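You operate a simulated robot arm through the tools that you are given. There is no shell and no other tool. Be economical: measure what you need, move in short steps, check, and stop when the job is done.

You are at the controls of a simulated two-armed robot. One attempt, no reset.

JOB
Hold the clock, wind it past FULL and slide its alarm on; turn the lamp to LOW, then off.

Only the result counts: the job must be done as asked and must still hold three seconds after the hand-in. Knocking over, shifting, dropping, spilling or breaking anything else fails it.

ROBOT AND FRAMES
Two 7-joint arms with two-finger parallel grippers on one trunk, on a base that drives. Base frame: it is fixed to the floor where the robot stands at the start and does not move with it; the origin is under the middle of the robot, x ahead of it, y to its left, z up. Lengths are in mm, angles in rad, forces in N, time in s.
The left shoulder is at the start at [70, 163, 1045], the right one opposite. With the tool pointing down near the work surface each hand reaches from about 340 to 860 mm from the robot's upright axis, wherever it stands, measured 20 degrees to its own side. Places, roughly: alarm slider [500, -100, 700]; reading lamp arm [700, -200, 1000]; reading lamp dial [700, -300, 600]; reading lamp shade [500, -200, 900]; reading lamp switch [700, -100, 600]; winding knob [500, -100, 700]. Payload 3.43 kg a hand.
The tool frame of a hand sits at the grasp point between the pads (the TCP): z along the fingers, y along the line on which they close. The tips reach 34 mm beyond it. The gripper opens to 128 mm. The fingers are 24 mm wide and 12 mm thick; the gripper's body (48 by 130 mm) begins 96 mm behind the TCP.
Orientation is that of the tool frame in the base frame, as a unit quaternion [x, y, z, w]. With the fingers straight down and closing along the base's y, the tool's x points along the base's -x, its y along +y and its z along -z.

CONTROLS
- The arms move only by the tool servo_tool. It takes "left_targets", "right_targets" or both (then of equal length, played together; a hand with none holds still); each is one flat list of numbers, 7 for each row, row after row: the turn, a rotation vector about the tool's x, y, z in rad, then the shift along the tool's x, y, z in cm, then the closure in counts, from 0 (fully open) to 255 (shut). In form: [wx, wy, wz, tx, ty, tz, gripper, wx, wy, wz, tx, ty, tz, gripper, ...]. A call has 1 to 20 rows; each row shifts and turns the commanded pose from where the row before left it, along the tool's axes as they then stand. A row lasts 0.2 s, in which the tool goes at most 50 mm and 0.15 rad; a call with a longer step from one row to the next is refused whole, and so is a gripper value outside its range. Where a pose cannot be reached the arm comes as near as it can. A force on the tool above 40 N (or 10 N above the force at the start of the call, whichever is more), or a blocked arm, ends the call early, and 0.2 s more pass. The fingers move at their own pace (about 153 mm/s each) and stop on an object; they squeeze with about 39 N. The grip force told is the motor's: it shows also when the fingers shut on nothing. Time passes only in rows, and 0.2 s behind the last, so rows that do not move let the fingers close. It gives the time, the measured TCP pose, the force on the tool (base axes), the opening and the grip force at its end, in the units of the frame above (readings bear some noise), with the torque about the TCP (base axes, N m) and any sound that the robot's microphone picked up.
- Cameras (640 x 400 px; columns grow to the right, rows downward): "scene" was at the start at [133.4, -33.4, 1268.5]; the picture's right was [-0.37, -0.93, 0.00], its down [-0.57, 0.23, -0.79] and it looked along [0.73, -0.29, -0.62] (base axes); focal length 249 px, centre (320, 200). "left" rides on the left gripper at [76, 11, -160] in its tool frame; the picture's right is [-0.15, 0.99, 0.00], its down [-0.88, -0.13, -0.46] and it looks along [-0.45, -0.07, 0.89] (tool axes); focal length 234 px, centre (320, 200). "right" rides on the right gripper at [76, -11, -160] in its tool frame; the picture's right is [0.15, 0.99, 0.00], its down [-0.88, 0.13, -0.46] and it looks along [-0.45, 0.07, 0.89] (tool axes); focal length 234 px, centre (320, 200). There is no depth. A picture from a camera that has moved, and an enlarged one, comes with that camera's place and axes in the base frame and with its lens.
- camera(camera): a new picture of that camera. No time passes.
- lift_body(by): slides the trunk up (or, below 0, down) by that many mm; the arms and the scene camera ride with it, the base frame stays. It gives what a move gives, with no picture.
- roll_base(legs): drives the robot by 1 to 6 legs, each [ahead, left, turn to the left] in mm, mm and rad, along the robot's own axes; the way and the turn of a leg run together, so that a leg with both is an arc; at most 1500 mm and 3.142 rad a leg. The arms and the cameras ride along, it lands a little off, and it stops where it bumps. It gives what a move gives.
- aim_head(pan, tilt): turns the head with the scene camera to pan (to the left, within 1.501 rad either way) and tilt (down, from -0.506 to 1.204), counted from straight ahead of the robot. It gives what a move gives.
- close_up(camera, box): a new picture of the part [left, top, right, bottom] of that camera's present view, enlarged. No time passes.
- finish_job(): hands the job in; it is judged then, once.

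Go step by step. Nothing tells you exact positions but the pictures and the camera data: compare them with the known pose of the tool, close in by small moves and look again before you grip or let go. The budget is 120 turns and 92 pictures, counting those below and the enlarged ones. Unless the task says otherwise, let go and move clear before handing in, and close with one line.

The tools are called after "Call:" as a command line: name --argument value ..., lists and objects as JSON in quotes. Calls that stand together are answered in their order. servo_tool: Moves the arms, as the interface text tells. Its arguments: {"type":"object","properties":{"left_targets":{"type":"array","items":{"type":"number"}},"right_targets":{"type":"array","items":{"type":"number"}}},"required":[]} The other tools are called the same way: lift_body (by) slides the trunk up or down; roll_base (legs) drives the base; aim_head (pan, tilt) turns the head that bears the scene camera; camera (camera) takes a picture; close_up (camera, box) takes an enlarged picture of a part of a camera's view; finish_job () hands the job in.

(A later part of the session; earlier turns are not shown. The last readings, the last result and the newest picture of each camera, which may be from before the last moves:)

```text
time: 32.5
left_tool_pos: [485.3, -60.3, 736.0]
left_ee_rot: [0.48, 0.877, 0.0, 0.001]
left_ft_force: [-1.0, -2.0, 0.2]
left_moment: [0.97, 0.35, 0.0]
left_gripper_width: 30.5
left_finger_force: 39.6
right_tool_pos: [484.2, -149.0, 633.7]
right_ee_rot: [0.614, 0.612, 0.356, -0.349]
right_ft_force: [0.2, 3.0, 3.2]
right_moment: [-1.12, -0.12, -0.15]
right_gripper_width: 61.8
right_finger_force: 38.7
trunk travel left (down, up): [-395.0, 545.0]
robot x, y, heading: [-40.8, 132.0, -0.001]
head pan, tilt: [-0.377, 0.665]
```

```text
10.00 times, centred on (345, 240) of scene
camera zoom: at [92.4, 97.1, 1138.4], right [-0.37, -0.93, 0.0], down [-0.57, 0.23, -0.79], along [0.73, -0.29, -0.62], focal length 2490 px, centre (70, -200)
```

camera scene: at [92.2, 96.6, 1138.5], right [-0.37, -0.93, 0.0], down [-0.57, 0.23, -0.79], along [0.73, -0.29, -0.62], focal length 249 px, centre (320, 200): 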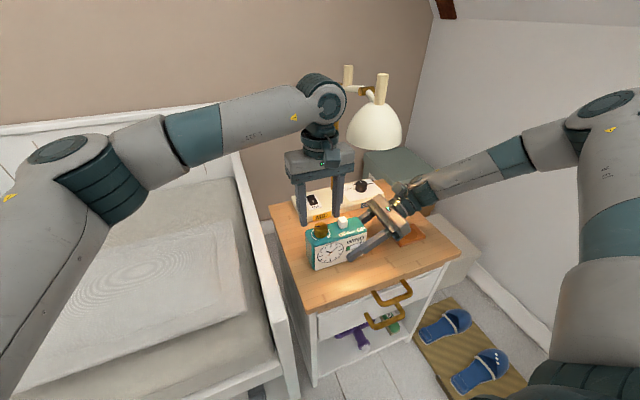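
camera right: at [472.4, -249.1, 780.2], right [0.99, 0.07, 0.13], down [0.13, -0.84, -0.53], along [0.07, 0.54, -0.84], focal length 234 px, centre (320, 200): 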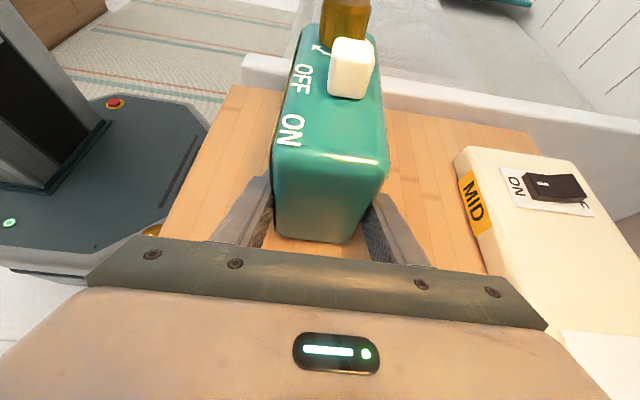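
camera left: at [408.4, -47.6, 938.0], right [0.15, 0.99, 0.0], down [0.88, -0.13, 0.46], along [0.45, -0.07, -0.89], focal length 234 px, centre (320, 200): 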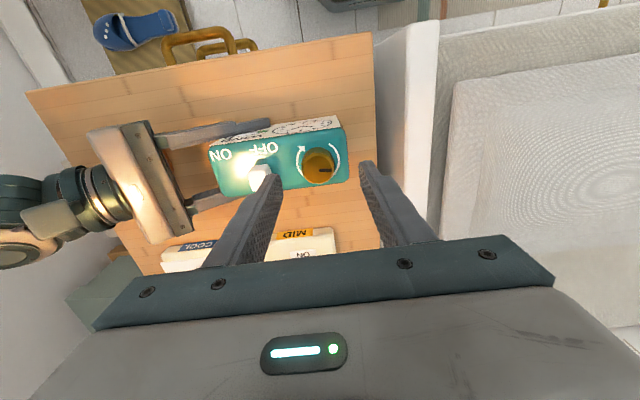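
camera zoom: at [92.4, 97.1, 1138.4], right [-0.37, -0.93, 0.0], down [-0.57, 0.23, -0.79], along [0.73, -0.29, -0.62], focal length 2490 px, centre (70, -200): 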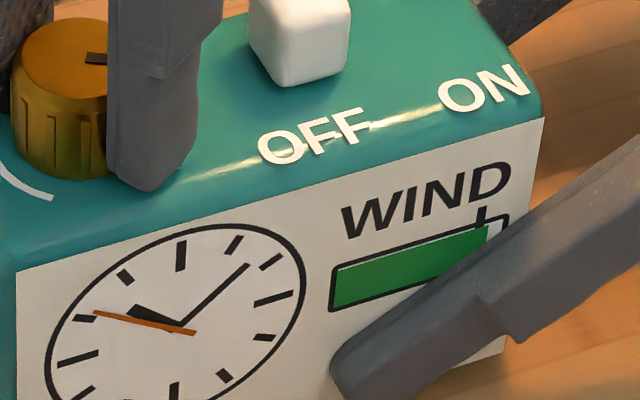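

The fill is now past the mark; I add a touch more for margin. Then I release, lift and turn the wrist back to prepare for the slider.

Call:
servo_tool --left_targets '[0, 0, 0.15, 0, 0, 0, 255, 0, 0, 0, 0, 0, 0, 155, 0, 0, 0, 0, 0, 0, 155, 0, 0, 0, 0, 0, -2.5, 155, 0, 0, 0, 0, 0, -2.5, 155, 0, 0, -0.15, 0, 0, 0, 155, 0, 0, -0.15, 0, 0, 0, 155, 0, 0, -0.15, 0, 0, 0, 155, 0, 0, -0.15, 0, 0, 0, 155, 0, 0, -0.15, 0, 0, 0, 155, 0, 0, -0.15, 0, 0, 0, 155, 0, 0, -0.15, 0, 0, 0, 155, 0, 0, -0.1, 0, 0, 0, 155]'

Call:
close_up --camera "scene" --box '[305, 210, 380, 260]'

Call:
camera --camera "left"

```text
time: 35.3
left_tool_pos: [483.6, -59.8, 786.0]
left_ee_rot: [-0.002, 1.0, 0.0, 0.0]
left_ft_force: [-1.2, 0.0, -0.9]
left_moment: [0.05, -0.02, 0.03]
left_gripper_width: 50.4
left_finger_force: 0.1
right_tool_pos: [484.5, -148.9, 635.1]
right_ee_rot: [0.613, 0.613, 0.354, -0.351]
right_ft_force: [0.0, -0.4, 1.8]
right_moment: [-0.37, 0.19, 0.05]
right_gripper_width: 61.7
right_finger_force: 39.1
trunk travel left (down, up): [-395.0, 545.0]
robot x, y, heading: [-40.3, 129.5, -0.006]
head pan, tilt: [-0.377, 0.665]
```

```text
8.00 times, centred on (342, 235) of scene
camera zoom: at [92.4, 97.0, 1138.5], right [-0.37, -0.93, 0.0], down [-0.57, 0.23, -0.79], along [0.73, -0.29, -0.62], focal length 1992 px, centre (140, -80)
```

zoom: 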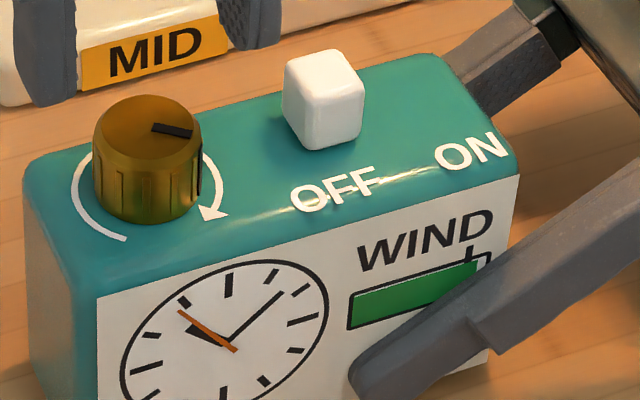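

```text
55 pictures are left
camera left: at [408.2, -50.0, 945.4], right [0.14, 0.99, 0.0], down [0.88, -0.13, 0.46], along [0.45, -0.07, -0.89], focal length 234 px, centre (320, 200)
```

left: 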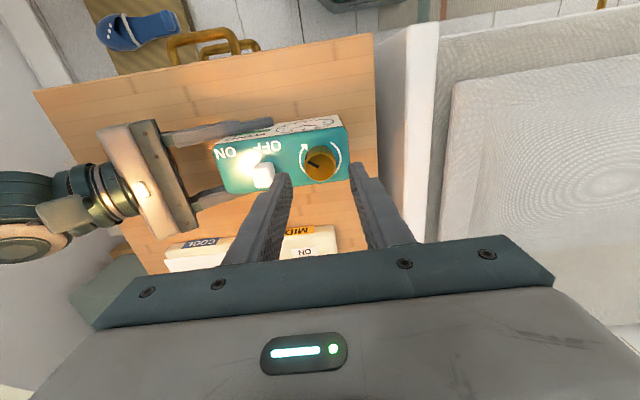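

Call:
close_up --camera "scene" --box '[345, 232, 370, 248]'

```text
16.00 times, centred on (358, 240) of scene
camera zoom: at [92.4, 97.0, 1138.5], right [-0.37, -0.93, 0.0], down [-0.57, 0.23, -0.79], along [0.73, -0.29, -0.62], focal length 3984 px, centre (-280, -440)
```

zoom: 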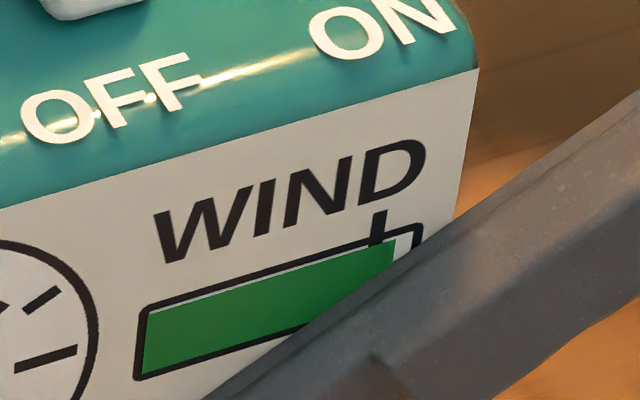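

The fill is clearly past FULL and holding. For the slider I close the left fingers, lean the hand slightly and place it over the gap between knob and slider.

Call:
servo_tool --left_targets '[0, 0, 0, -0.2, -1.5, -0.2, 255, 0, 0, 0, -0.2, -1.6, -0.1, 255, 0.15, 0, 0, 0, 0, 0, 255, 0, 0, 0, 0, 0, 0, 255]'

Call:
close_up --camera "scene" --box '[290, 180, 390, 250]'

Call:
close_up --camera "left" --box '[200, 90, 420, 230]'

Call:
camera --camera "right"

```text
time: 36.3
left_tool_pos: [487.6, -91.6, 787.9]
left_ee_rot: [-0.001, 0.997, -0.075, 0.0]
left_ft_force: [0.3, -0.2, -0.1]
left_moment: [0.01, 0.01, 0.04]
left_gripper_width: 0.0
left_finger_force: 33.1
right_tool_pos: [483.3, -149.6, 633.9]
right_ee_rot: [0.613, 0.612, 0.355, -0.35]
right_ft_force: [-0.3, -2.5, 1.1]
right_moment: [-0.45, 0.23, 0.07]
right_gripper_width: 61.8
right_finger_force: 38.8
trunk travel left (down, up): [-395.0, 545.0]
robot x, y, heading: [-39.9, 130.7, -0.005]
head pan, tilt: [-0.377, 0.665]
```

```text
5.71 times, centred on (340, 215) of scene
camera zoom: at [92.3, 96.6, 1138.5], right [-0.37, -0.93, 0.0], down [-0.57, 0.23, -0.79], along [0.73, -0.29, -0.62], focal length 1423 px, centre (206, 114)
```

zoom: 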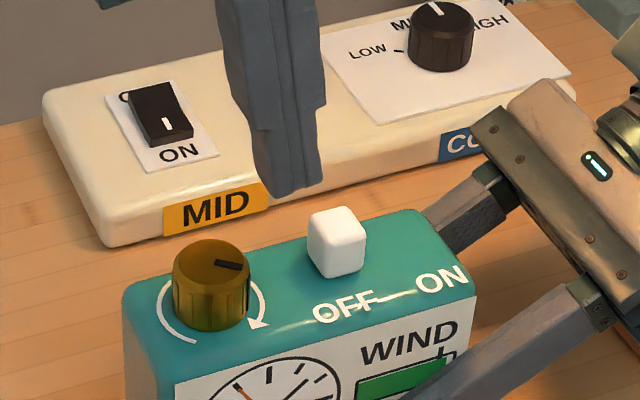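

```text
2.86 times, centred on (310, 160) of left
camera zoom: at [412.1, -57.6, 944.9], right [0.15, 0.98, -0.15], down [0.88, -0.06, 0.47], along [0.45, -0.2, -0.87], focal length 669 px, centre (349, 314)
```

zoom: 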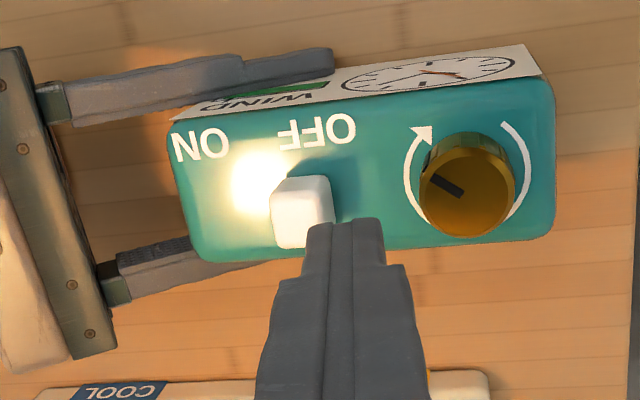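

```text
51 pictures are left
camera right: at [472.3, -249.2, 780.2], right [0.99, 0.07, 0.13], down [0.13, -0.84, -0.53], along [0.07, 0.54, -0.84], focal length 234 px, centre (320, 200)
```

right: 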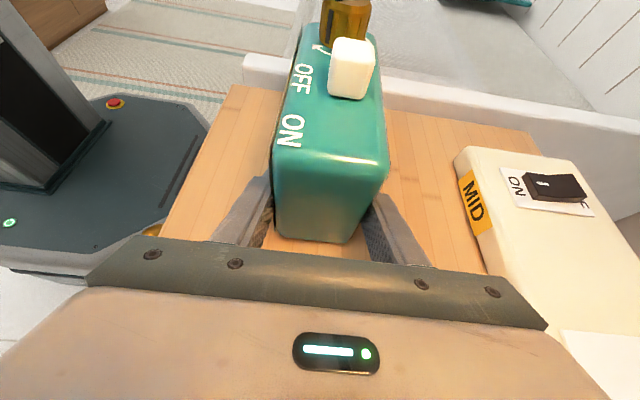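

Call:
servo_tool --left_targets '[-0.1, 0, 0, 0, 0, 0, 255, 0, 0, 0, 0, 0.1, 2.0, 255, 0, 0, 0, 0, 0.1, 1.5, 255, 0, 0, 0, 0, 0.1, 1.3, 255, 0, 0, 0, 0, 0, 0, 255]'

Call:
close_up --camera "scene" --box '[290, 180, 390, 250]'

Call:
close_up --camera "left" --box '[200, 90, 420, 230]'

```text
time: 37.5
left_tool_pos: [489.6, -91.4, 740.1]
left_ee_rot: [0.0, 1.0, -0.026, 0.001]
left_ft_force: [1.1, 0.2, -0.1]
left_moment: [0.02, -0.01, 0.01]
left_gripper_width: 0.1
left_finger_force: 33.3
right_tool_pos: [484.7, -149.3, 634.2]
right_ee_rot: [0.613, 0.613, 0.355, -0.351]
right_ft_force: [-0.5, 0.0, 0.2]
right_moment: [-0.29, 0.15, -0.05]
right_gripper_width: 61.8
right_finger_force: 38.9
trunk travel left (down, up): [-395.0, 545.0]
robot x, y, heading: [-37.2, 131.7, 0.001]
head pan, tilt: [-0.377, 0.665]
```

```text
5.71 times, centred on (340, 215) of scene
camera zoom: at [92.5, 97.1, 1138.4], right [-0.37, -0.93, 0.0], down [-0.57, 0.23, -0.79], along [0.73, -0.29, -0.62], focal length 1423 px, centre (206, 114)
```

zoom: 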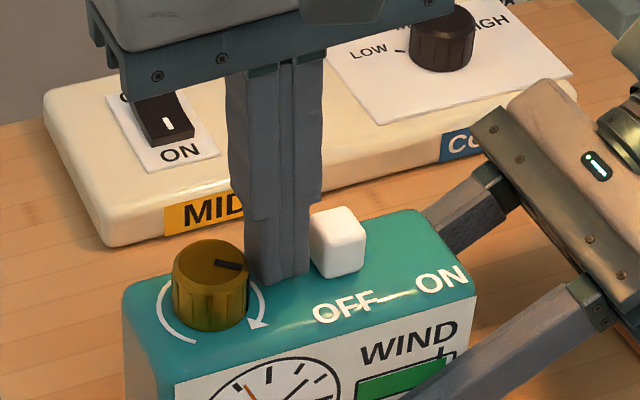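

```text
2.86 times, centred on (310, 160) of left
camera zoom: at [412.7, -72.3, 899.0], right [0.15, 0.99, -0.05], down [0.88, -0.11, 0.46], along [0.45, -0.11, -0.89], focal length 669 px, centre (349, 314)
```

zoom: 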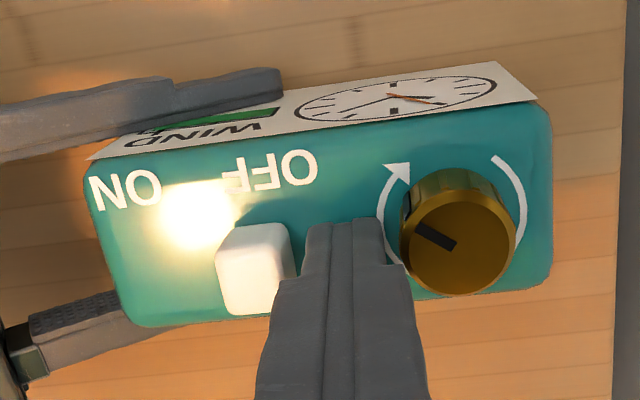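

The fingertips sit cleanly between knob and slider. I push toward ON in small steps, leaning the hand away from the shade.

Call:
servo_tool --left_targets '[0.05, 0, 0, 0, -0.5, -0.01, 255, 0.05, 0, 0, 0, -0.5, 0.01, 255, 0.05, 0, 0, 0, -0.5, 0.04, 255, 0.05, 0, 0, 0, -0.5, 0.07, 255, 0.05, 0, 0, 0, -0.5, 0.1, 255, 0.05, 0, 0, 0, -0.5, 0.12, 255]'

Call:
close_up --camera "scene" --box '[290, 180, 390, 250]'

Call:
close_up --camera "left" --box '[200, 90, 420, 230]'

```text
time: 38.9
left_tool_pos: [488.2, -119.3, 743.0]
left_ee_rot: [0.001, 0.985, -0.173, 0.0]
left_ft_force: [0.4, 4.8, -0.7]
left_moment: [0.18, 0.01, -0.02]
left_gripper_width: 0.0
left_finger_force: 33.2
right_tool_pos: [484.7, -149.3, 634.5]
right_ee_rot: [0.613, 0.613, 0.354, -0.351]
right_ft_force: [0.9, -2.8, 1.8]
right_moment: [0.15, 0.19, -0.09]
right_gripper_width: 62.0
right_finger_force: 38.5
trunk travel left (down, up): [-395.0, 545.0]
robot x, y, heading: [-43.9, 134.2, 0.001]
head pan, tilt: [-0.377, 0.665]
```

```text
5.71 times, centred on (340, 215) of scene
camera zoom: at [92.5, 97.3, 1138.5], right [-0.37, -0.93, 0.0], down [-0.57, 0.23, -0.79], along [0.73, -0.29, -0.62], focal length 1423 px, centre (206, 114)
```

zoom: 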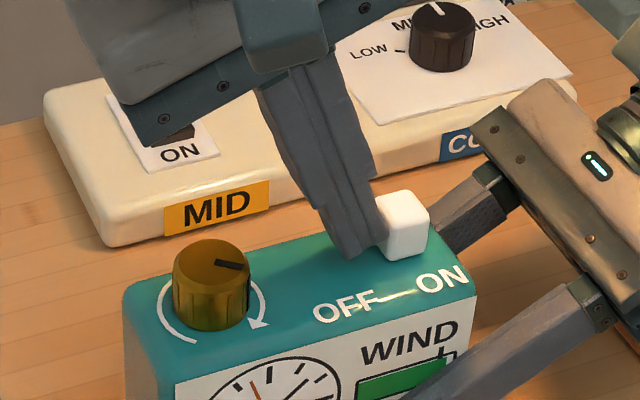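

```text
2.86 times, centred on (310, 160) of left
camera zoom: at [412.3, -55.8, 888.9], right [0.15, 0.93, -0.34], down [0.88, 0.03, 0.47], along [0.45, -0.37, -0.81], focal length 669 px, centre (349, 314)
```

zoom: 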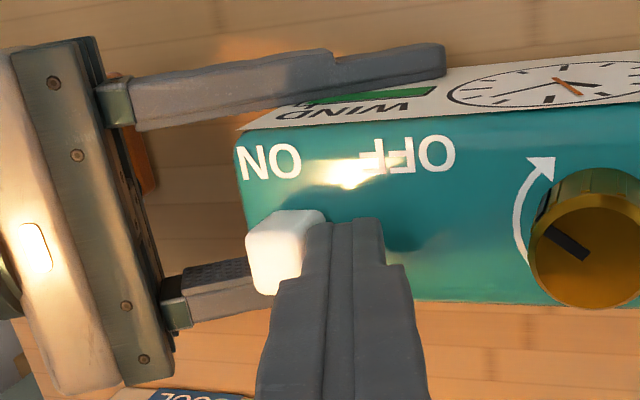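

The slider is moving but not yet aligned with ON. I continue at the same lean until it stops.

Call:
servo_tool --left_targets '[0, 0, 0, 0, -0.376, 0.137, 255, 0, 0, 0, 0, -0.376, 0.137, 255, 0, 0, 0, 0, -0.376, 0.137, 255]'

Call:
close_up --camera "scene" --box '[290, 180, 390, 250]'

```text
time: 39.7
left_tool_pos: [489.0, -130.7, 744.4]
left_ee_rot: [-0.001, 0.985, -0.174, 0.0]
left_ft_force: [0.3, 20.9, 5.9]
left_moment: [0.48, 0.01, 0.01]
left_gripper_width: 0.0
left_finger_force: 33.3
right_tool_pos: [483.2, -149.5, 635.0]
right_ee_rot: [0.613, 0.614, 0.354, -0.349]
right_ft_force: [0.3, -24.0, 4.8]
right_moment: [0.98, 0.52, 0.07]
right_gripper_width: 60.6
right_finger_force: 39.6
trunk travel left (down, up): [-395.0, 545.0]
robot x, y, heading: [-36.1, 128.6, 0.0]
head pan, tilt: [-0.377, 0.665]
```

```text
5.71 times, centred on (340, 215) of scene
camera zoom: at [91.5, 97.2, 1138.8], right [-0.37, -0.93, 0.0], down [-0.57, 0.23, -0.79], along [0.73, -0.29, -0.62], focal length 1423 px, centre (206, 114)
```

zoom: 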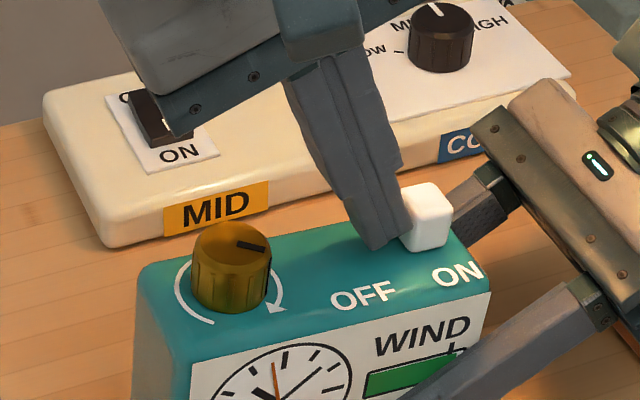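

A sudden rise to 21 N says the slider is at its stop, and the clock slipped slightly in the grip. I back off, lift away and look.

Call:
servo_tool --left_targets '[0, 0, 0, 0, 0.9, -0.3, 255, 0, 0, 0, 0, 0.5, -2.0, 255, 0, 0, 0, 0, 0, -3.5, 255, 0, 0, 0, 0, 2, -3.5, 255, 0, 0, 0, 0, 2, -3.5, 255]'

Call:
close_up --camera "scene" --box '[285, 180, 395, 270]'

Call:
camera --camera "left"

Call:
camera --camera "right"

```text
time: 40.9
left_tool_pos: [488.0, -37.8, 845.8]
left_ee_rot: [0.0, 0.985, -0.175, 0.0]
left_ft_force: [-0.1, 0.0, -0.1]
left_moment: [-0.01, 0.04, -0.04]
left_gripper_width: 0.1
left_finger_force: 33.4
right_tool_pos: [485.5, -148.4, 634.6]
right_ee_rot: [0.613, 0.613, 0.354, -0.35]
right_ft_force: [-1.6, 3.5, 5.7]
right_moment: [-0.34, 0.4, -0.16]
right_gripper_width: 61.9
right_finger_force: 38.9
trunk travel left (down, up): [-395.0, 545.0]
robot x, y, heading: [-41.1, 130.5, -0.003]
head pan, tilt: [-0.377, 0.665]
```

```text
4.44 times, centred on (340, 225) of scene
camera zoom: at [91.9, 98.1, 1138.5], right [-0.37, -0.93, 0.0], down [-0.57, 0.23, -0.79], along [0.73, -0.29, -0.62], focal length 1107 px, centre (231, 89)
```

zoom: 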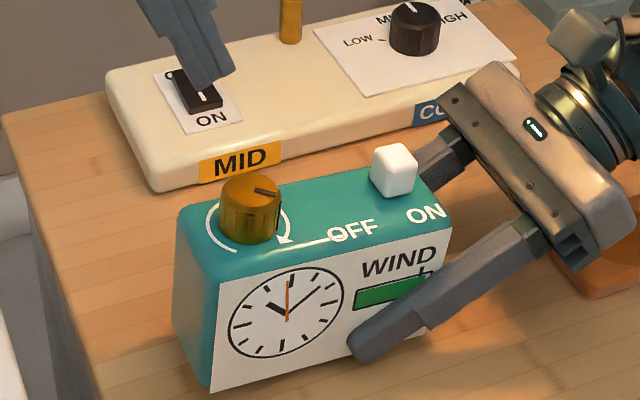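

```text
44 pictures are left
camera left: at [412.4, 27.2, 991.1], right [0.15, 0.93, -0.34], down [0.88, 0.03, 0.47], along [0.45, -0.37, -0.81], focal length 234 px, centre (320, 200)
```

left: 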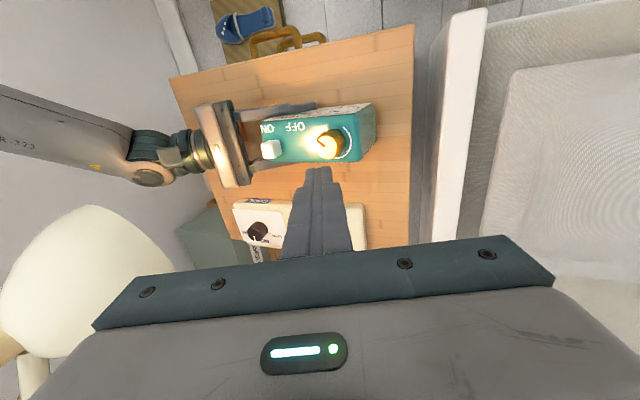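

```text
43 pictures are left
camera right: at [472.2, -248.0, 780.9], right [0.99, 0.07, 0.13], down [0.13, -0.84, -0.53], along [0.07, 0.54, -0.84], focal length 234 px, centre (320, 200)
```

right: 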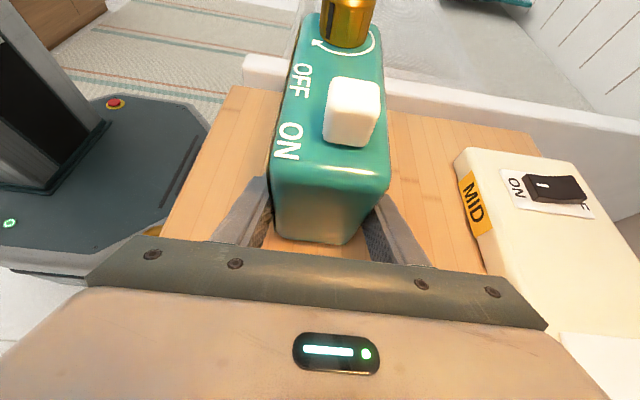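

Call:
close_up --camera "right" --box '[240, 0, 420, 190]'

Call:
close_up --camera "left" --box '[240, 95, 390, 185]'

```text
2.11 times, centred on (330, 95) of right
camera zoom: at [472.2, -248.0, 780.9], right [0.99, 0.07, 0.13], down [0.13, -0.84, -0.53], along [0.07, 0.54, -0.84], focal length 493 px, centre (299, 421)
```

zoom: 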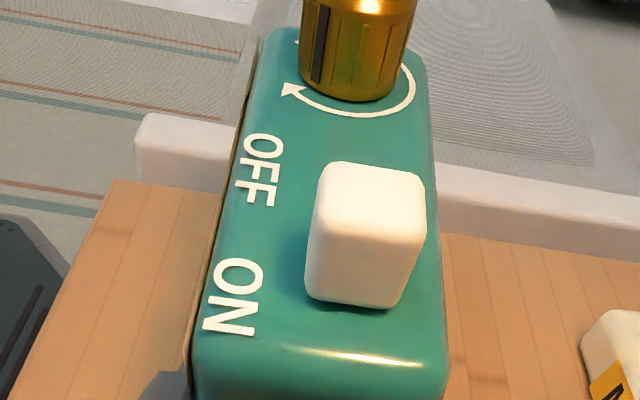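

```text
4.27 times, centred on (315, 140) of left
camera zoom: at [412.4, 27.2, 991.1], right [0.15, 0.93, -0.34], down [0.88, 0.03, 0.47], along [0.45, -0.37, -0.81], focal length 999 px, centre (341, 456)
```

zoom: 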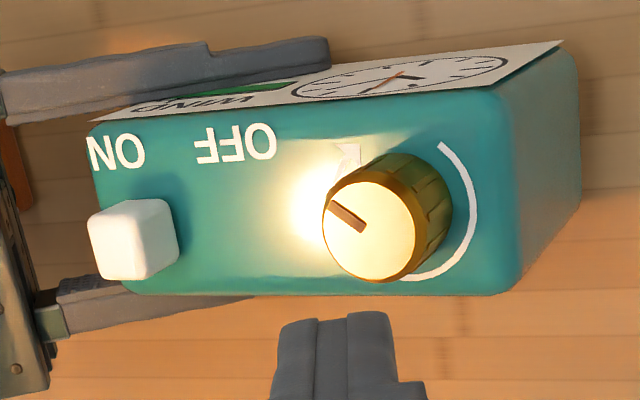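

The slider has travelled its full slot, symmetric about the labels, and did not move further under 21 N, so it is ON. The clock tipped a few degrees in the grip, so I rotate the right hand back slightly to set it flat before releasing.

Call:
servo_tool --right_targets '[0, -0.03, 0, 0, 0, 0, 255, 0, -0.02, 0, 0, 0, 0, 255]' --left_targets '[-0.15, 0, 0, 0, 0, 0, 150, -0.15, 0, 0, 0, 2, 0, 150]'

Call:
close_up --camera "scene" --box '[285, 180, 395, 270]'

```text
time: 41.5
left_tool_pos: [487.7, -19.5, 841.1]
left_ee_rot: [0.0, 1.0, -0.025, 0.0]
left_ft_force: [0.8, -0.2, -0.3]
left_moment: [0.01, 0.02, 0.01]
left_gripper_width: 52.7
left_finger_force: 0.0
right_tool_pos: [484.3, -150.7, 633.4]
right_ee_rot: [0.622, 0.622, 0.338, -0.334]
right_ft_force: [-1.9, 0.3, 0.5]
right_moment: [-0.26, 0.21, -0.05]
right_gripper_width: 61.9
right_finger_force: 39.0
trunk travel left (down, up): [-395.0, 545.0]
robot x, y, heading: [-40.5, 131.4, -0.001]
head pan, tilt: [-0.377, 0.665]
```

```text
4.44 times, centred on (340, 225) of scene
camera zoom: at [92.3, 97.0, 1138.4], right [-0.37, -0.93, 0.0], down [-0.57, 0.23, -0.79], along [0.73, -0.29, -0.62], focal length 1107 px, centre (231, 89)
```

zoom: 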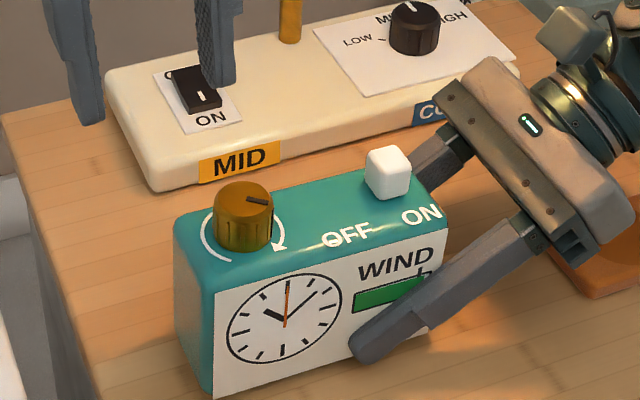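

Call:
servo_tool --right_targets '[0, -0.02, 0, 0, 0, 0, 255, 0, -0.015, 0, 0, 0, 0, 255]'

Call:
close_up --camera "scene" --box '[285, 180, 395, 270]'

```text
time: 42.1
left_tool_pos: [488.8, -18.4, 841.0]
left_ee_rot: [0.0, 1.0, -0.024, 0.0]
left_ft_force: [-0.6, 0.7, -0.2]
left_moment: [0.01, 0.01, -0.01]
left_gripper_width: 52.6
left_finger_force: 0.1
right_tool_pos: [484.4, -148.9, 634.1]
right_ee_rot: [0.628, 0.627, 0.328, -0.324]
right_ft_force: [-0.5, 0.0, -1.9]
right_moment: [-0.09, 0.04, 0.02]
right_gripper_width: 62.1
right_finger_force: 39.1
trunk travel left (down, up): [-395.0, 545.0]
robot x, y, heading: [-39.2, 128.9, 0.005]
head pan, tilt: [-0.377, 0.665]
```

```text
4.44 times, centred on (340, 225) of scene
camera zoom: at [92.7, 96.9, 1138.4], right [-0.37, -0.93, 0.0], down [-0.57, 0.23, -0.79], along [0.73, -0.29, -0.62], focal length 1107 px, centre (231, 89)
```

zoom: 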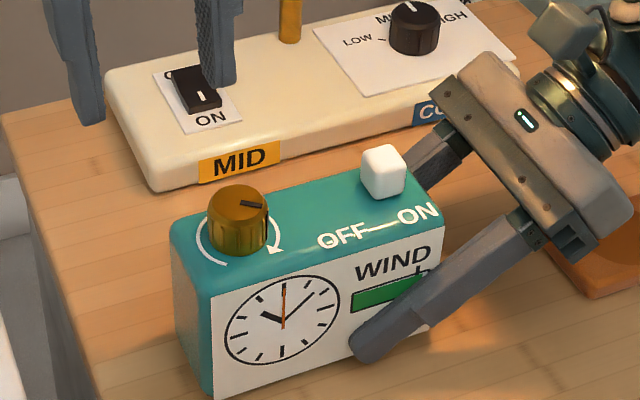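

Nearly flat and load-free. One last small turn, then I open the right hand and withdraw along the fingers.

Call:
servo_tool --right_targets '[0, -0.015, 0, 0, 0, 0, 255, 0, 0, 0, 0, 0, 0, 180, 0, 0, 0, 0, 0, 0, 100, 0, 0, 0, 0, 0, 0, 90, 0, 0, 0, 0, 0, -2, 90, 0, 0, 0, 0, 0, -4, 90, 0, 0, 0, 0, 0, -4, 90, 0, 0, 0, 0, 0, -4, 90, 0, 0, 0, 0, 0, -4, 90, 0, 0, 0, 0, 0, -4, 90]'

Call:
camera --camera "scene"

Call:
close_up --camera "scene" --box '[285, 180, 395, 270]'

```text
time: 44.3
left_tool_pos: [487.0, -18.4, 840.3]
left_ee_rot: [-0.001, 1.0, -0.024, 0.0]
left_ft_force: [-0.2, 0.1, 0.1]
left_moment: [0.0, 0.0, 0.02]
left_gripper_width: 52.6
left_finger_force: 0.0
right_tool_pos: [485.1, -328.8, 763.6]
right_ee_rot: [0.63, 0.63, 0.322, -0.319]
right_ft_force: [0.3, 0.7, -0.2]
right_moment: [0.02, 0.03, 0.04]
right_gripper_width: 82.9
right_finger_force: 0.1
trunk travel left (down, up): [-395.0, 545.0]
robot x, y, heading: [-40.1, 128.7, -0.0]
head pan, tilt: [-0.377, 0.665]
```

```text
38 pictures are left
camera scene: at [92.3, 96.9, 1138.4], right [-0.37, -0.93, 0.0], down [-0.57, 0.23, -0.79], along [0.73, -0.29, -0.62], focal length 249 px, centre (320, 200)
```

scene: 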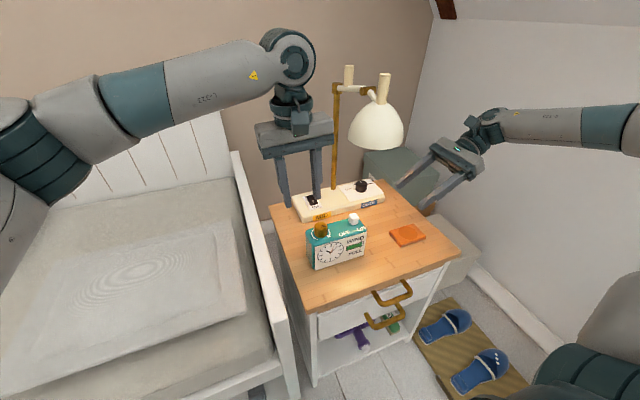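

```text
4.44 times, centred on (340, 225) of scene
camera zoom: at [92.3, 96.9, 1138.4], right [-0.37, -0.93, 0.0], down [-0.57, 0.23, -0.79], along [0.73, -0.29, -0.62], focal length 1107 px, centre (231, 89)
```

zoom: 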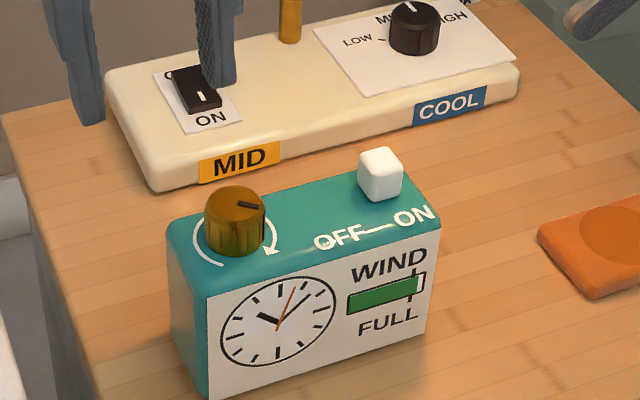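

The clock stands flat, released, wound past FULL and with its slider at ON. For the lamp I first move the right hand right, clear of the shade, and bring it upright.

Call:
servo_tool --right_targets '[0, 0, 0, -1.95, 0, -2.7, 0, 0, 0, 0, -1.95, 0, -2.7, 0, 0, 0, 0, -1.95, 0, -2.7, 0, 0, -0.1353, 0, 0, 0, 0, 0, 0, -0.1353, 0, 0, 0, 0, 0, 0, -0.1353, 0, 0, 0, 0, 0, 0, -0.1353, 0, 0, 0, 0, 0, 0, -0.1353, 0, 0, 0, 0, 0, 0, -0.1353, 0, 0, 0, 0, 0, 0, -0.1353, 0, 0, 0, 0, 0, 0, 0, -0.15, 0, 0, 0, 100, 0, 0, -0.15, 0, 0, 0, 100, 0, 0, -0.15, 0, 0, 0, 100, 0, 0, -0.15, 0, 0, 0, 100, 0, 0, -0.15, 0, 0, 0, 100, 0, 0, -0.15, 0, 0, 0, 100, 0, 0, -0.15, 0, 0, 0, 100, 0, 0, -0.15, 0, 0, 0, 100, 0, 0, -0.15, 0, 0, 0, 100, 0, 0, -0.15, 0, 0, 0, 100]'

Call:
servo_tool --left_targets '[0, 0, 0, 0, 3.5, 0, 150, 0, 0, 0, 0, 3.5, -1, 150, 0, 0, 0, 0, 3, -1, 150]'

Call:
roll_base --legs '[[40, -60, 0]]'

Call:
camera --camera "right"

Call:
camera --camera "scene"

```text
time: 48.5
left_tool_pos: [487.7, -18.6, 840.5]
left_ee_rot: [-0.001, 1.0, -0.025, 0.0]
left_ft_force: [0.2, -1.0, -0.4]
left_moment: [0.03, 0.0, 0.0]
left_gripper_width: 52.6
left_finger_force: 0.0
right_tool_pos: [483.2, -426.4, 764.2]
right_ee_rot: [0.036, 0.999, -0.002, 0.003]
right_ft_force: [0.4, -0.6, 0.0]
right_moment: [0.01, 0.01, 0.04]
right_gripper_width: 77.9
right_finger_force: 0.1
trunk travel left (down, up): [-395.0, 545.0]
robot x, y, heading: [-42.9, 126.5, 0.002]
head pan, tilt: [-0.377, 0.665]
```

```text
time: 49.3
left_tool_pos: [488.4, 82.3, 856.7]
left_ee_rot: [0.001, 1.0, -0.025, 0.0]
left_ft_force: [0.3, 0.0, -0.3]
left_moment: [-0.03, 0.01, 0.0]
left_gripper_width: 52.5
left_finger_force: 0.0
right_tool_pos: [483.1, -426.2, 764.2]
right_ee_rot: [0.037, 0.999, -0.002, 0.002]
right_ft_force: [0.1, 0.2, -0.4]
right_moment: [0.0, 0.01, -0.01]
right_gripper_width: 77.8
right_finger_force: 0.1
trunk travel left (down, up): [-395.0, 545.0]
robot x, y, heading: [-39.6, 129.7, -0.001]
head pan, tilt: [-0.377, 0.665]
```

```text
time: 50.3
left_tool_pos: [529.0, 22.2, 855.0]
left_ee_rot: [0.0, 1.0, -0.025, 0.0]
left_ft_force: [0.5, -0.2, 0.0]
left_moment: [0.03, 0.01, 0.03]
left_gripper_width: 52.5
left_finger_force: 0.0
right_tool_pos: [524.8, -487.1, 762.4]
right_ee_rot: [0.036, 0.999, -0.001, 0.001]
right_ft_force: [0.6, -0.6, -0.7]
right_moment: [0.04, -0.02, 0.02]
right_gripper_width: 77.6
right_finger_force: 0.1
trunk travel left (down, up): [-395.0, 545.0]
robot x, y, heading: [-1.3, 77.5, -0.001]
head pan, tilt: [-0.377, 0.665]
```

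```text
36 pictures are left
camera right: at [447.6, -492.4, 922.3], right [-0.07, 1.0, 0.0], down [0.89, 0.07, 0.46], along [0.46, 0.03, -0.89], focal length 234 px, centre (320, 200)
```

right: 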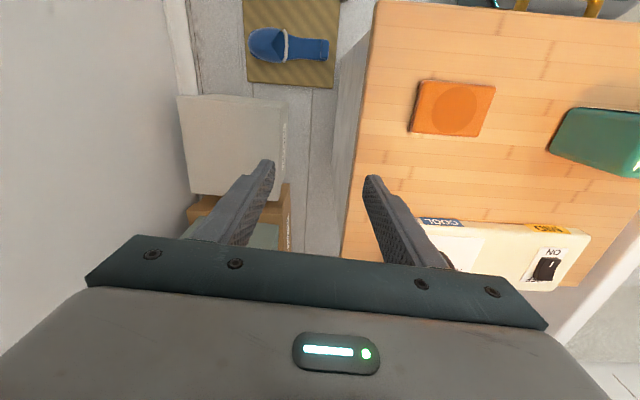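

```text
35 pictures are left
camera scene: at [133.2, 36.8, 1138.3], right [-0.37, -0.93, 0.0], down [-0.57, 0.23, -0.79], along [0.73, -0.29, -0.62], focal length 249 px, centre (320, 200)
```

scene: 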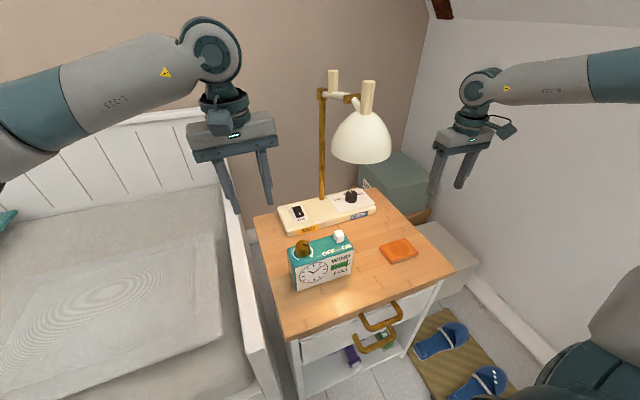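

Call:
servo_tool --right_targets '[0, 0, -0.072, 0, 0, 0, 100, 0, 0, 0, -3.75, 1, 0, 100, 0, 0, 0, -3.75, 1, 0, 100, 0, 0, 0, -3.75, 1, 0, 100, 0, 0, 0, -3.75, 1, 0, 100, 0, 0, 0, 0, 3.5, 0, 100, 0, 0, 0, 0, 3.5, 0, 100, 0, 0, 0, 0, 3.5, 0, 100, 0, 0, 0, 0, 3.5, 0, 100]'

Call:
camera --camera "right"

Call:
close_up --camera "scene" --box '[270, 140, 430, 240]'

```text
time: 52.3
left_tool_pos: [529.3, 23.0, 855.2]
left_ee_rot: [0.0, 1.0, -0.025, 0.0]
left_ft_force: [0.0, 0.3, -0.7]
left_moment: [0.01, 0.01, -0.01]
left_gripper_width: 52.8
left_finger_force: 0.0
right_tool_pos: [674.8, -304.6, 762.2]
right_ee_rot: [0.001, 1.0, -0.002, 0.001]
right_ft_force: [0.3, 0.6, 1.0]
right_moment: [0.01, -0.01, 0.01]
right_gripper_width: 78.0
right_finger_force: 0.1
trunk travel left (down, up): [-395.0, 545.0]
robot x, y, heading: [-0.9, 74.3, -0.001]
head pan, tilt: [-0.377, 0.665]
```

```text
34 pictures are left
camera right: at [598.4, -315.0, 922.2], right [-0.14, 0.99, 0.0], down [0.88, 0.13, 0.46], along [0.45, 0.06, -0.89], focal length 234 px, centre (320, 200)
```

right: 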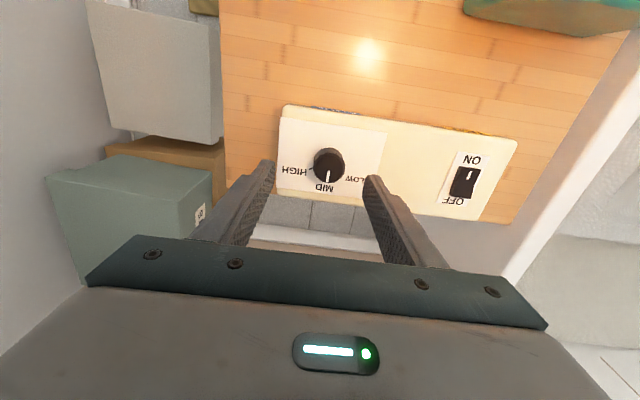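

```text
4.00 times, centred on (350, 190) of scene
camera zoom: at [132.7, 38.6, 1138.4], right [-0.37, -0.93, 0.0], down [-0.57, 0.23, -0.79], along [0.73, -0.29, -0.62], focal length 996 px, centre (200, 240)
```

zoom: 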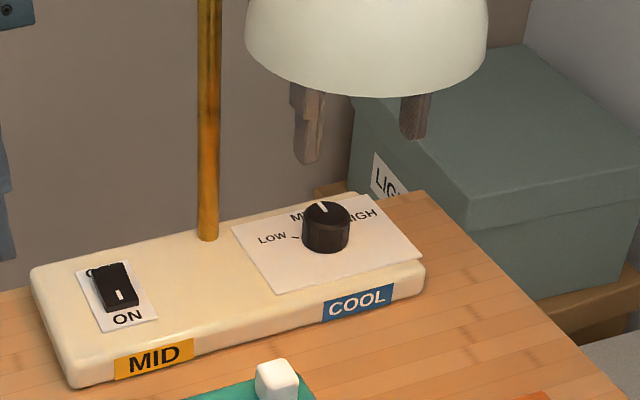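

Call:
close_up --camera "right" --box '[270, 100, 400, 220]'

Call:
close_up --camera "right" --box '[420, 130, 520, 220]'

```text
3.33 times, centred on (335, 160) of right
camera zoom: at [598.4, -315.0, 922.2], right [-0.14, 0.99, 0.0], down [0.88, 0.13, 0.46], along [0.45, 0.06, -0.89], focal length 781 px, centre (270, 333)
```

zoom: 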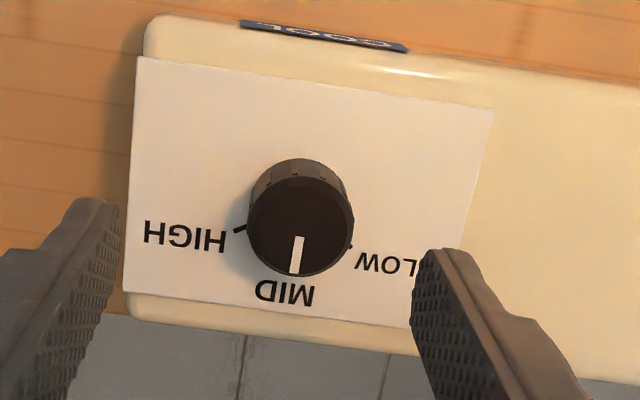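

```text
4.44 times, centred on (470, 175) of right
camera zoom: at [598.4, -315.0, 922.2], right [-0.14, 0.99, 0.0], down [0.88, 0.13, 0.46], along [0.45, 0.06, -0.89], focal length 1041 px, centre (-347, 311)
```

zoom: 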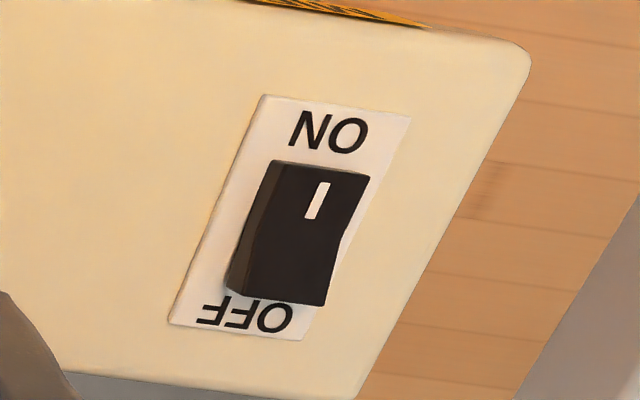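

The dial is at about [688, -289, 666], and LOW lies about 60° counter-clockwise from MID. The switch is a rocker with its OFF end (far side) raised. I lower the right hand onto the dial and grip it.

Call:
servo_tool --right_targets '[0, 0, 0, -1.32, 1.51, 0, 100, 0, 0, 0, 0, 0, 3.0, 100, 0, 0, 0, 0, 0, 3.0, 100, 0, 0, 0, 0, 0, 2.1, 100, 0, 0, 0, 0, 0, 0, 100]'

Call:
close_up --camera "right" --box '[230, 80, 420, 220]'

Call:
close_up --camera "scene" --box '[270, 140, 430, 240]'

```text
time: 53.5
left_tool_pos: [528.8, 23.2, 855.6]
left_ee_rot: [0.0, 1.0, -0.026, 0.0]
left_ft_force: [-0.2, 0.3, 0.2]
left_moment: [0.02, -0.03, 0.0]
left_gripper_width: 52.6
left_finger_force: 0.1
right_tool_pos: [689.1, -290.5, 682.3]
right_ee_rot: [0.0, 1.0, -0.002, 0.003]
right_ft_force: [0.0, 0.4, 0.3]
right_moment: [-0.01, 0.01, 0.02]
right_gripper_width: 77.7
right_finger_force: 0.0
trunk travel left (down, up): [-395.0, 545.0]
robot x, y, heading: [-4.9, 71.0, -0.002]
head pan, tilt: [-0.377, 0.665]
```

```text
2.86 times, centred on (325, 150) of right
camera zoom: at [612.2, -300.6, 842.5], right [-0.14, 0.99, 0.0], down [0.88, 0.13, 0.46], along [0.46, 0.06, -0.89], focal length 669 px, centre (306, 343)
```

zoom: 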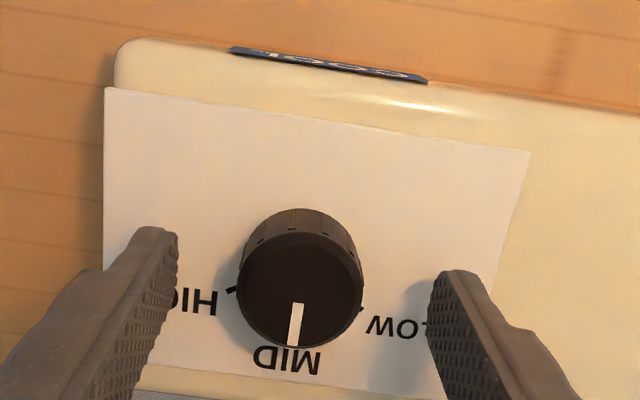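

```text
4.00 times, centred on (350, 190) of scene
camera zoom: at [132.3, 38.1, 1138.5], right [-0.37, -0.93, 0.0], down [-0.57, 0.23, -0.79], along [0.73, -0.29, -0.62], focal length 996 px, centre (200, 240)
```

zoom: 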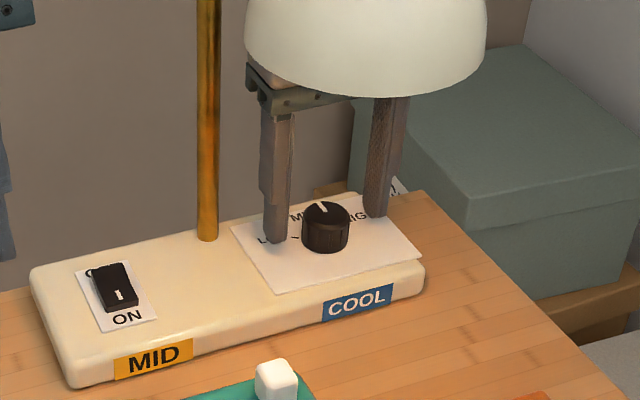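

Well centred. I close on the dial and turn it 60° counter-clockwise.

Call:
servo_tool --right_targets '[0, 0, 0, 0.25, -0.05, 0, 150, 0, 0, 0, 0, 0, 0, 220, 0, 0, 0, 0, 0, 0, 255, 0, 0, -0.15, 0, 0, 0, 255, 0, 0, -0.15, 0, 0, 0, 255, 0, 0, -0.15, 0, 0, 0, 255, 0, 0, -0.15, 0, 0, 0, 255, 0, 0, -0.15, 0, 0, 0, 255, 0, 0, -0.15, 0, 0, 0, 255, 0, 0, -0.15, 0, 0, 0, 255]'

Call:
close_up --camera "right" --box '[230, 80, 420, 220]'

Call:
close_up --camera "scene" --box '[270, 140, 430, 240]'

```text
time: 54.9
left_tool_pos: [530.1, 23.8, 853.6]
left_ee_rot: [-0.001, 1.0, -0.025, -0.001]
left_ft_force: [0.2, 0.7, 0.6]
left_moment: [-0.03, 0.0, 0.02]
left_gripper_width: 52.6
left_finger_force: 0.1
right_tool_pos: [685.9, -293.6, 681.7]
right_ee_rot: [-0.206, 0.978, -0.007, 0.01]
right_ft_force: [8.2, -6.1, -13.0]
right_moment: [0.83, -0.83, -0.06]
right_gripper_width: 37.5
right_finger_force: 45.7
right hand out of reach, approached as far as the arm can: row 6, 7
trunk travel left (down, up): [-395.0, 545.0]
robot x, y, heading: [-3.4, 70.1, 0.002]
head pan, tilt: [-0.377, 0.665]
stopped in row 7 (right hand): the force on the tool passed its limit (the readings are from after the stop); the commanded pose is now the measured one
```

```text
2.86 times, centred on (325, 150) of right
camera zoom: at [617.1, -332.6, 841.5], right [-0.53, 0.84, -0.02], down [0.74, 0.48, 0.47], along [0.41, 0.23, -0.88], focal length 669 px, centre (306, 343)
```

zoom: 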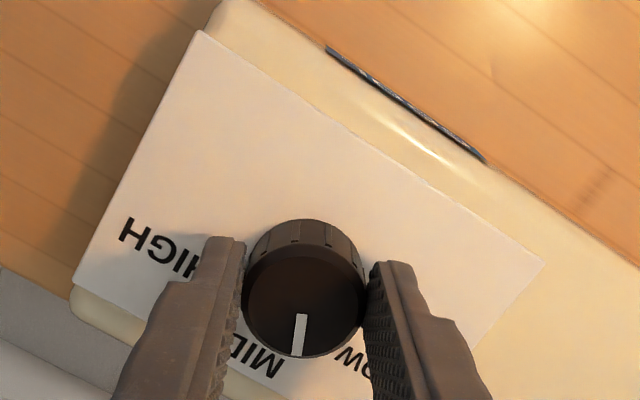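

```text
4.00 times, centred on (350, 190) of scene
camera zoom: at [134.1, 37.6, 1138.0], right [-0.37, -0.93, 0.0], down [-0.58, 0.23, -0.79], along [0.73, -0.29, -0.62], focal length 996 px, centre (200, 240)
```

zoom: 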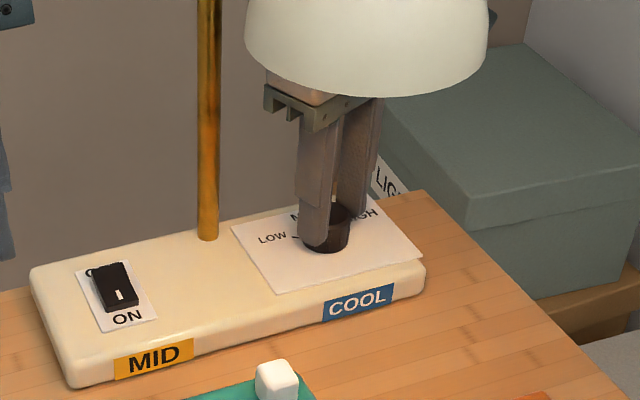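

The wrist hit its limit after about 24°. I open, turn the wrist back the other way, and regrip for the remaining 36°.

Call:
servo_tool --right_targets '[0, 0, 0, 0, 0, 0, 150, 0, 0, 0, 0, 0, 0, 120, 0, 0, 0.15, 0, 0, 0, 120, 0, 0, 0.15, 0, 0, 0, 120, 0, 0, 0.15, 0, 0, 0, 120, 0, 0, 0.15, 0, 0, 0, 120, 0, 0, 0.15, 0, 0, 0, 120, 0, 0, 0.15, 0, 0, 0, 120]'

Call:
close_up --camera "right" --box '[230, 80, 420, 220]'

```text
time: 56.7
left_tool_pos: [527.6, 22.6, 854.6]
left_ee_rot: [-0.001, 1.0, -0.024, 0.0]
left_ft_force: [0.3, -0.7, -0.6]
left_moment: [-0.01, 0.0, 0.01]
left_gripper_width: 52.8
left_finger_force: 0.2
right_tool_pos: [685.1, -291.9, 685.4]
right_ee_rot: [0.24, 0.971, -0.001, 0.013]
right_ft_force: [-0.8, -0.7, 0.0]
right_moment: [-0.03, 0.01, -0.02]
right_gripper_width: 67.7
right_finger_force: 0.2
trunk travel left (down, up): [-395.0, 545.0]
robot x, y, heading: [1.4, 71.9, 0.001]
head pan, tilt: [-0.377, 0.665]
```

```text
2.86 times, centred on (325, 150) of right
camera zoom: at [608.3, -265.4, 843.0], right [0.33, 0.94, 0.0], down [0.83, -0.29, 0.48], along [0.45, -0.16, -0.88], focal length 669 px, centre (306, 343)
```

zoom: 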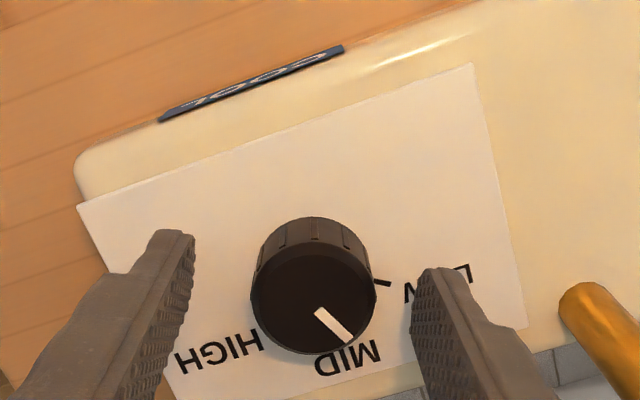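

Call:
servo_tool --right_targets '[0, 0, 0, 0, 0.25, 0.2, 150, 0, 0, 0, 0, 0, 0, 220, 0, 0, 0, 0, 0, 0, 255, 0, 0, -0.12, 0, 0, 0, 255, 0, 0, -0.12, 0, 0, 0, 255, 0, 0, -0.12, 0, 0, 0, 255, 0, 0, -0.12, 0, 0, 0, 255, 0, 0, -0.12, 0, 0, 0, 255, 0, 0, -0.13, 0, 0, 0, 255]'

Call:
close_up --camera "right" --box '[230, 80, 420, 220]'

```text
time: 58.7
left_tool_pos: [527.8, 21.1, 854.9]
left_ee_rot: [0.0, 1.0, -0.024, 0.0]
left_ft_force: [0.5, 0.6, 0.1]
left_moment: [-0.01, 0.0, 0.01]
left_gripper_width: 52.7
left_finger_force: 0.0
right_tool_pos: [684.9, -292.9, 682.4]
right_ee_rot: [-0.123, 0.992, -0.007, 0.01]
right_ft_force: [-3.7, -13.8, 4.7]
right_moment: [0.14, 0.0, -1.18]
right_gripper_width: 37.0
right_finger_force: 45.3
trunk travel left (down, up): [-395.0, 545.0]
robot x, y, heading: [-1.2, 70.9, 0.001]
head pan, tilt: [-0.377, 0.665]
```

```text
2.86 times, centred on (325, 150) of right
camera zoom: at [610.1, -320.6, 841.7], right [-0.38, 0.92, -0.02], down [0.81, 0.35, 0.47], along [0.44, 0.17, -0.88], focal length 669 px, centre (306, 343)
```

zoom: 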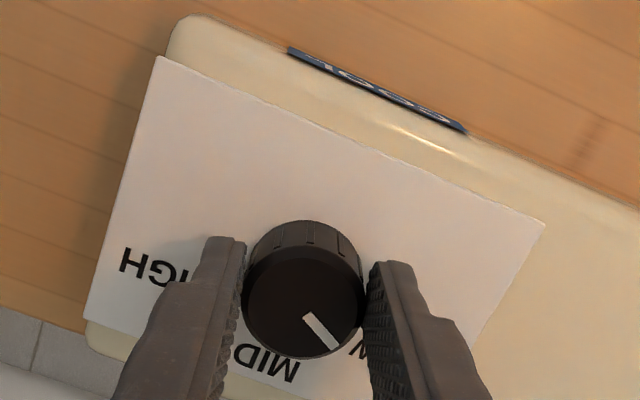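

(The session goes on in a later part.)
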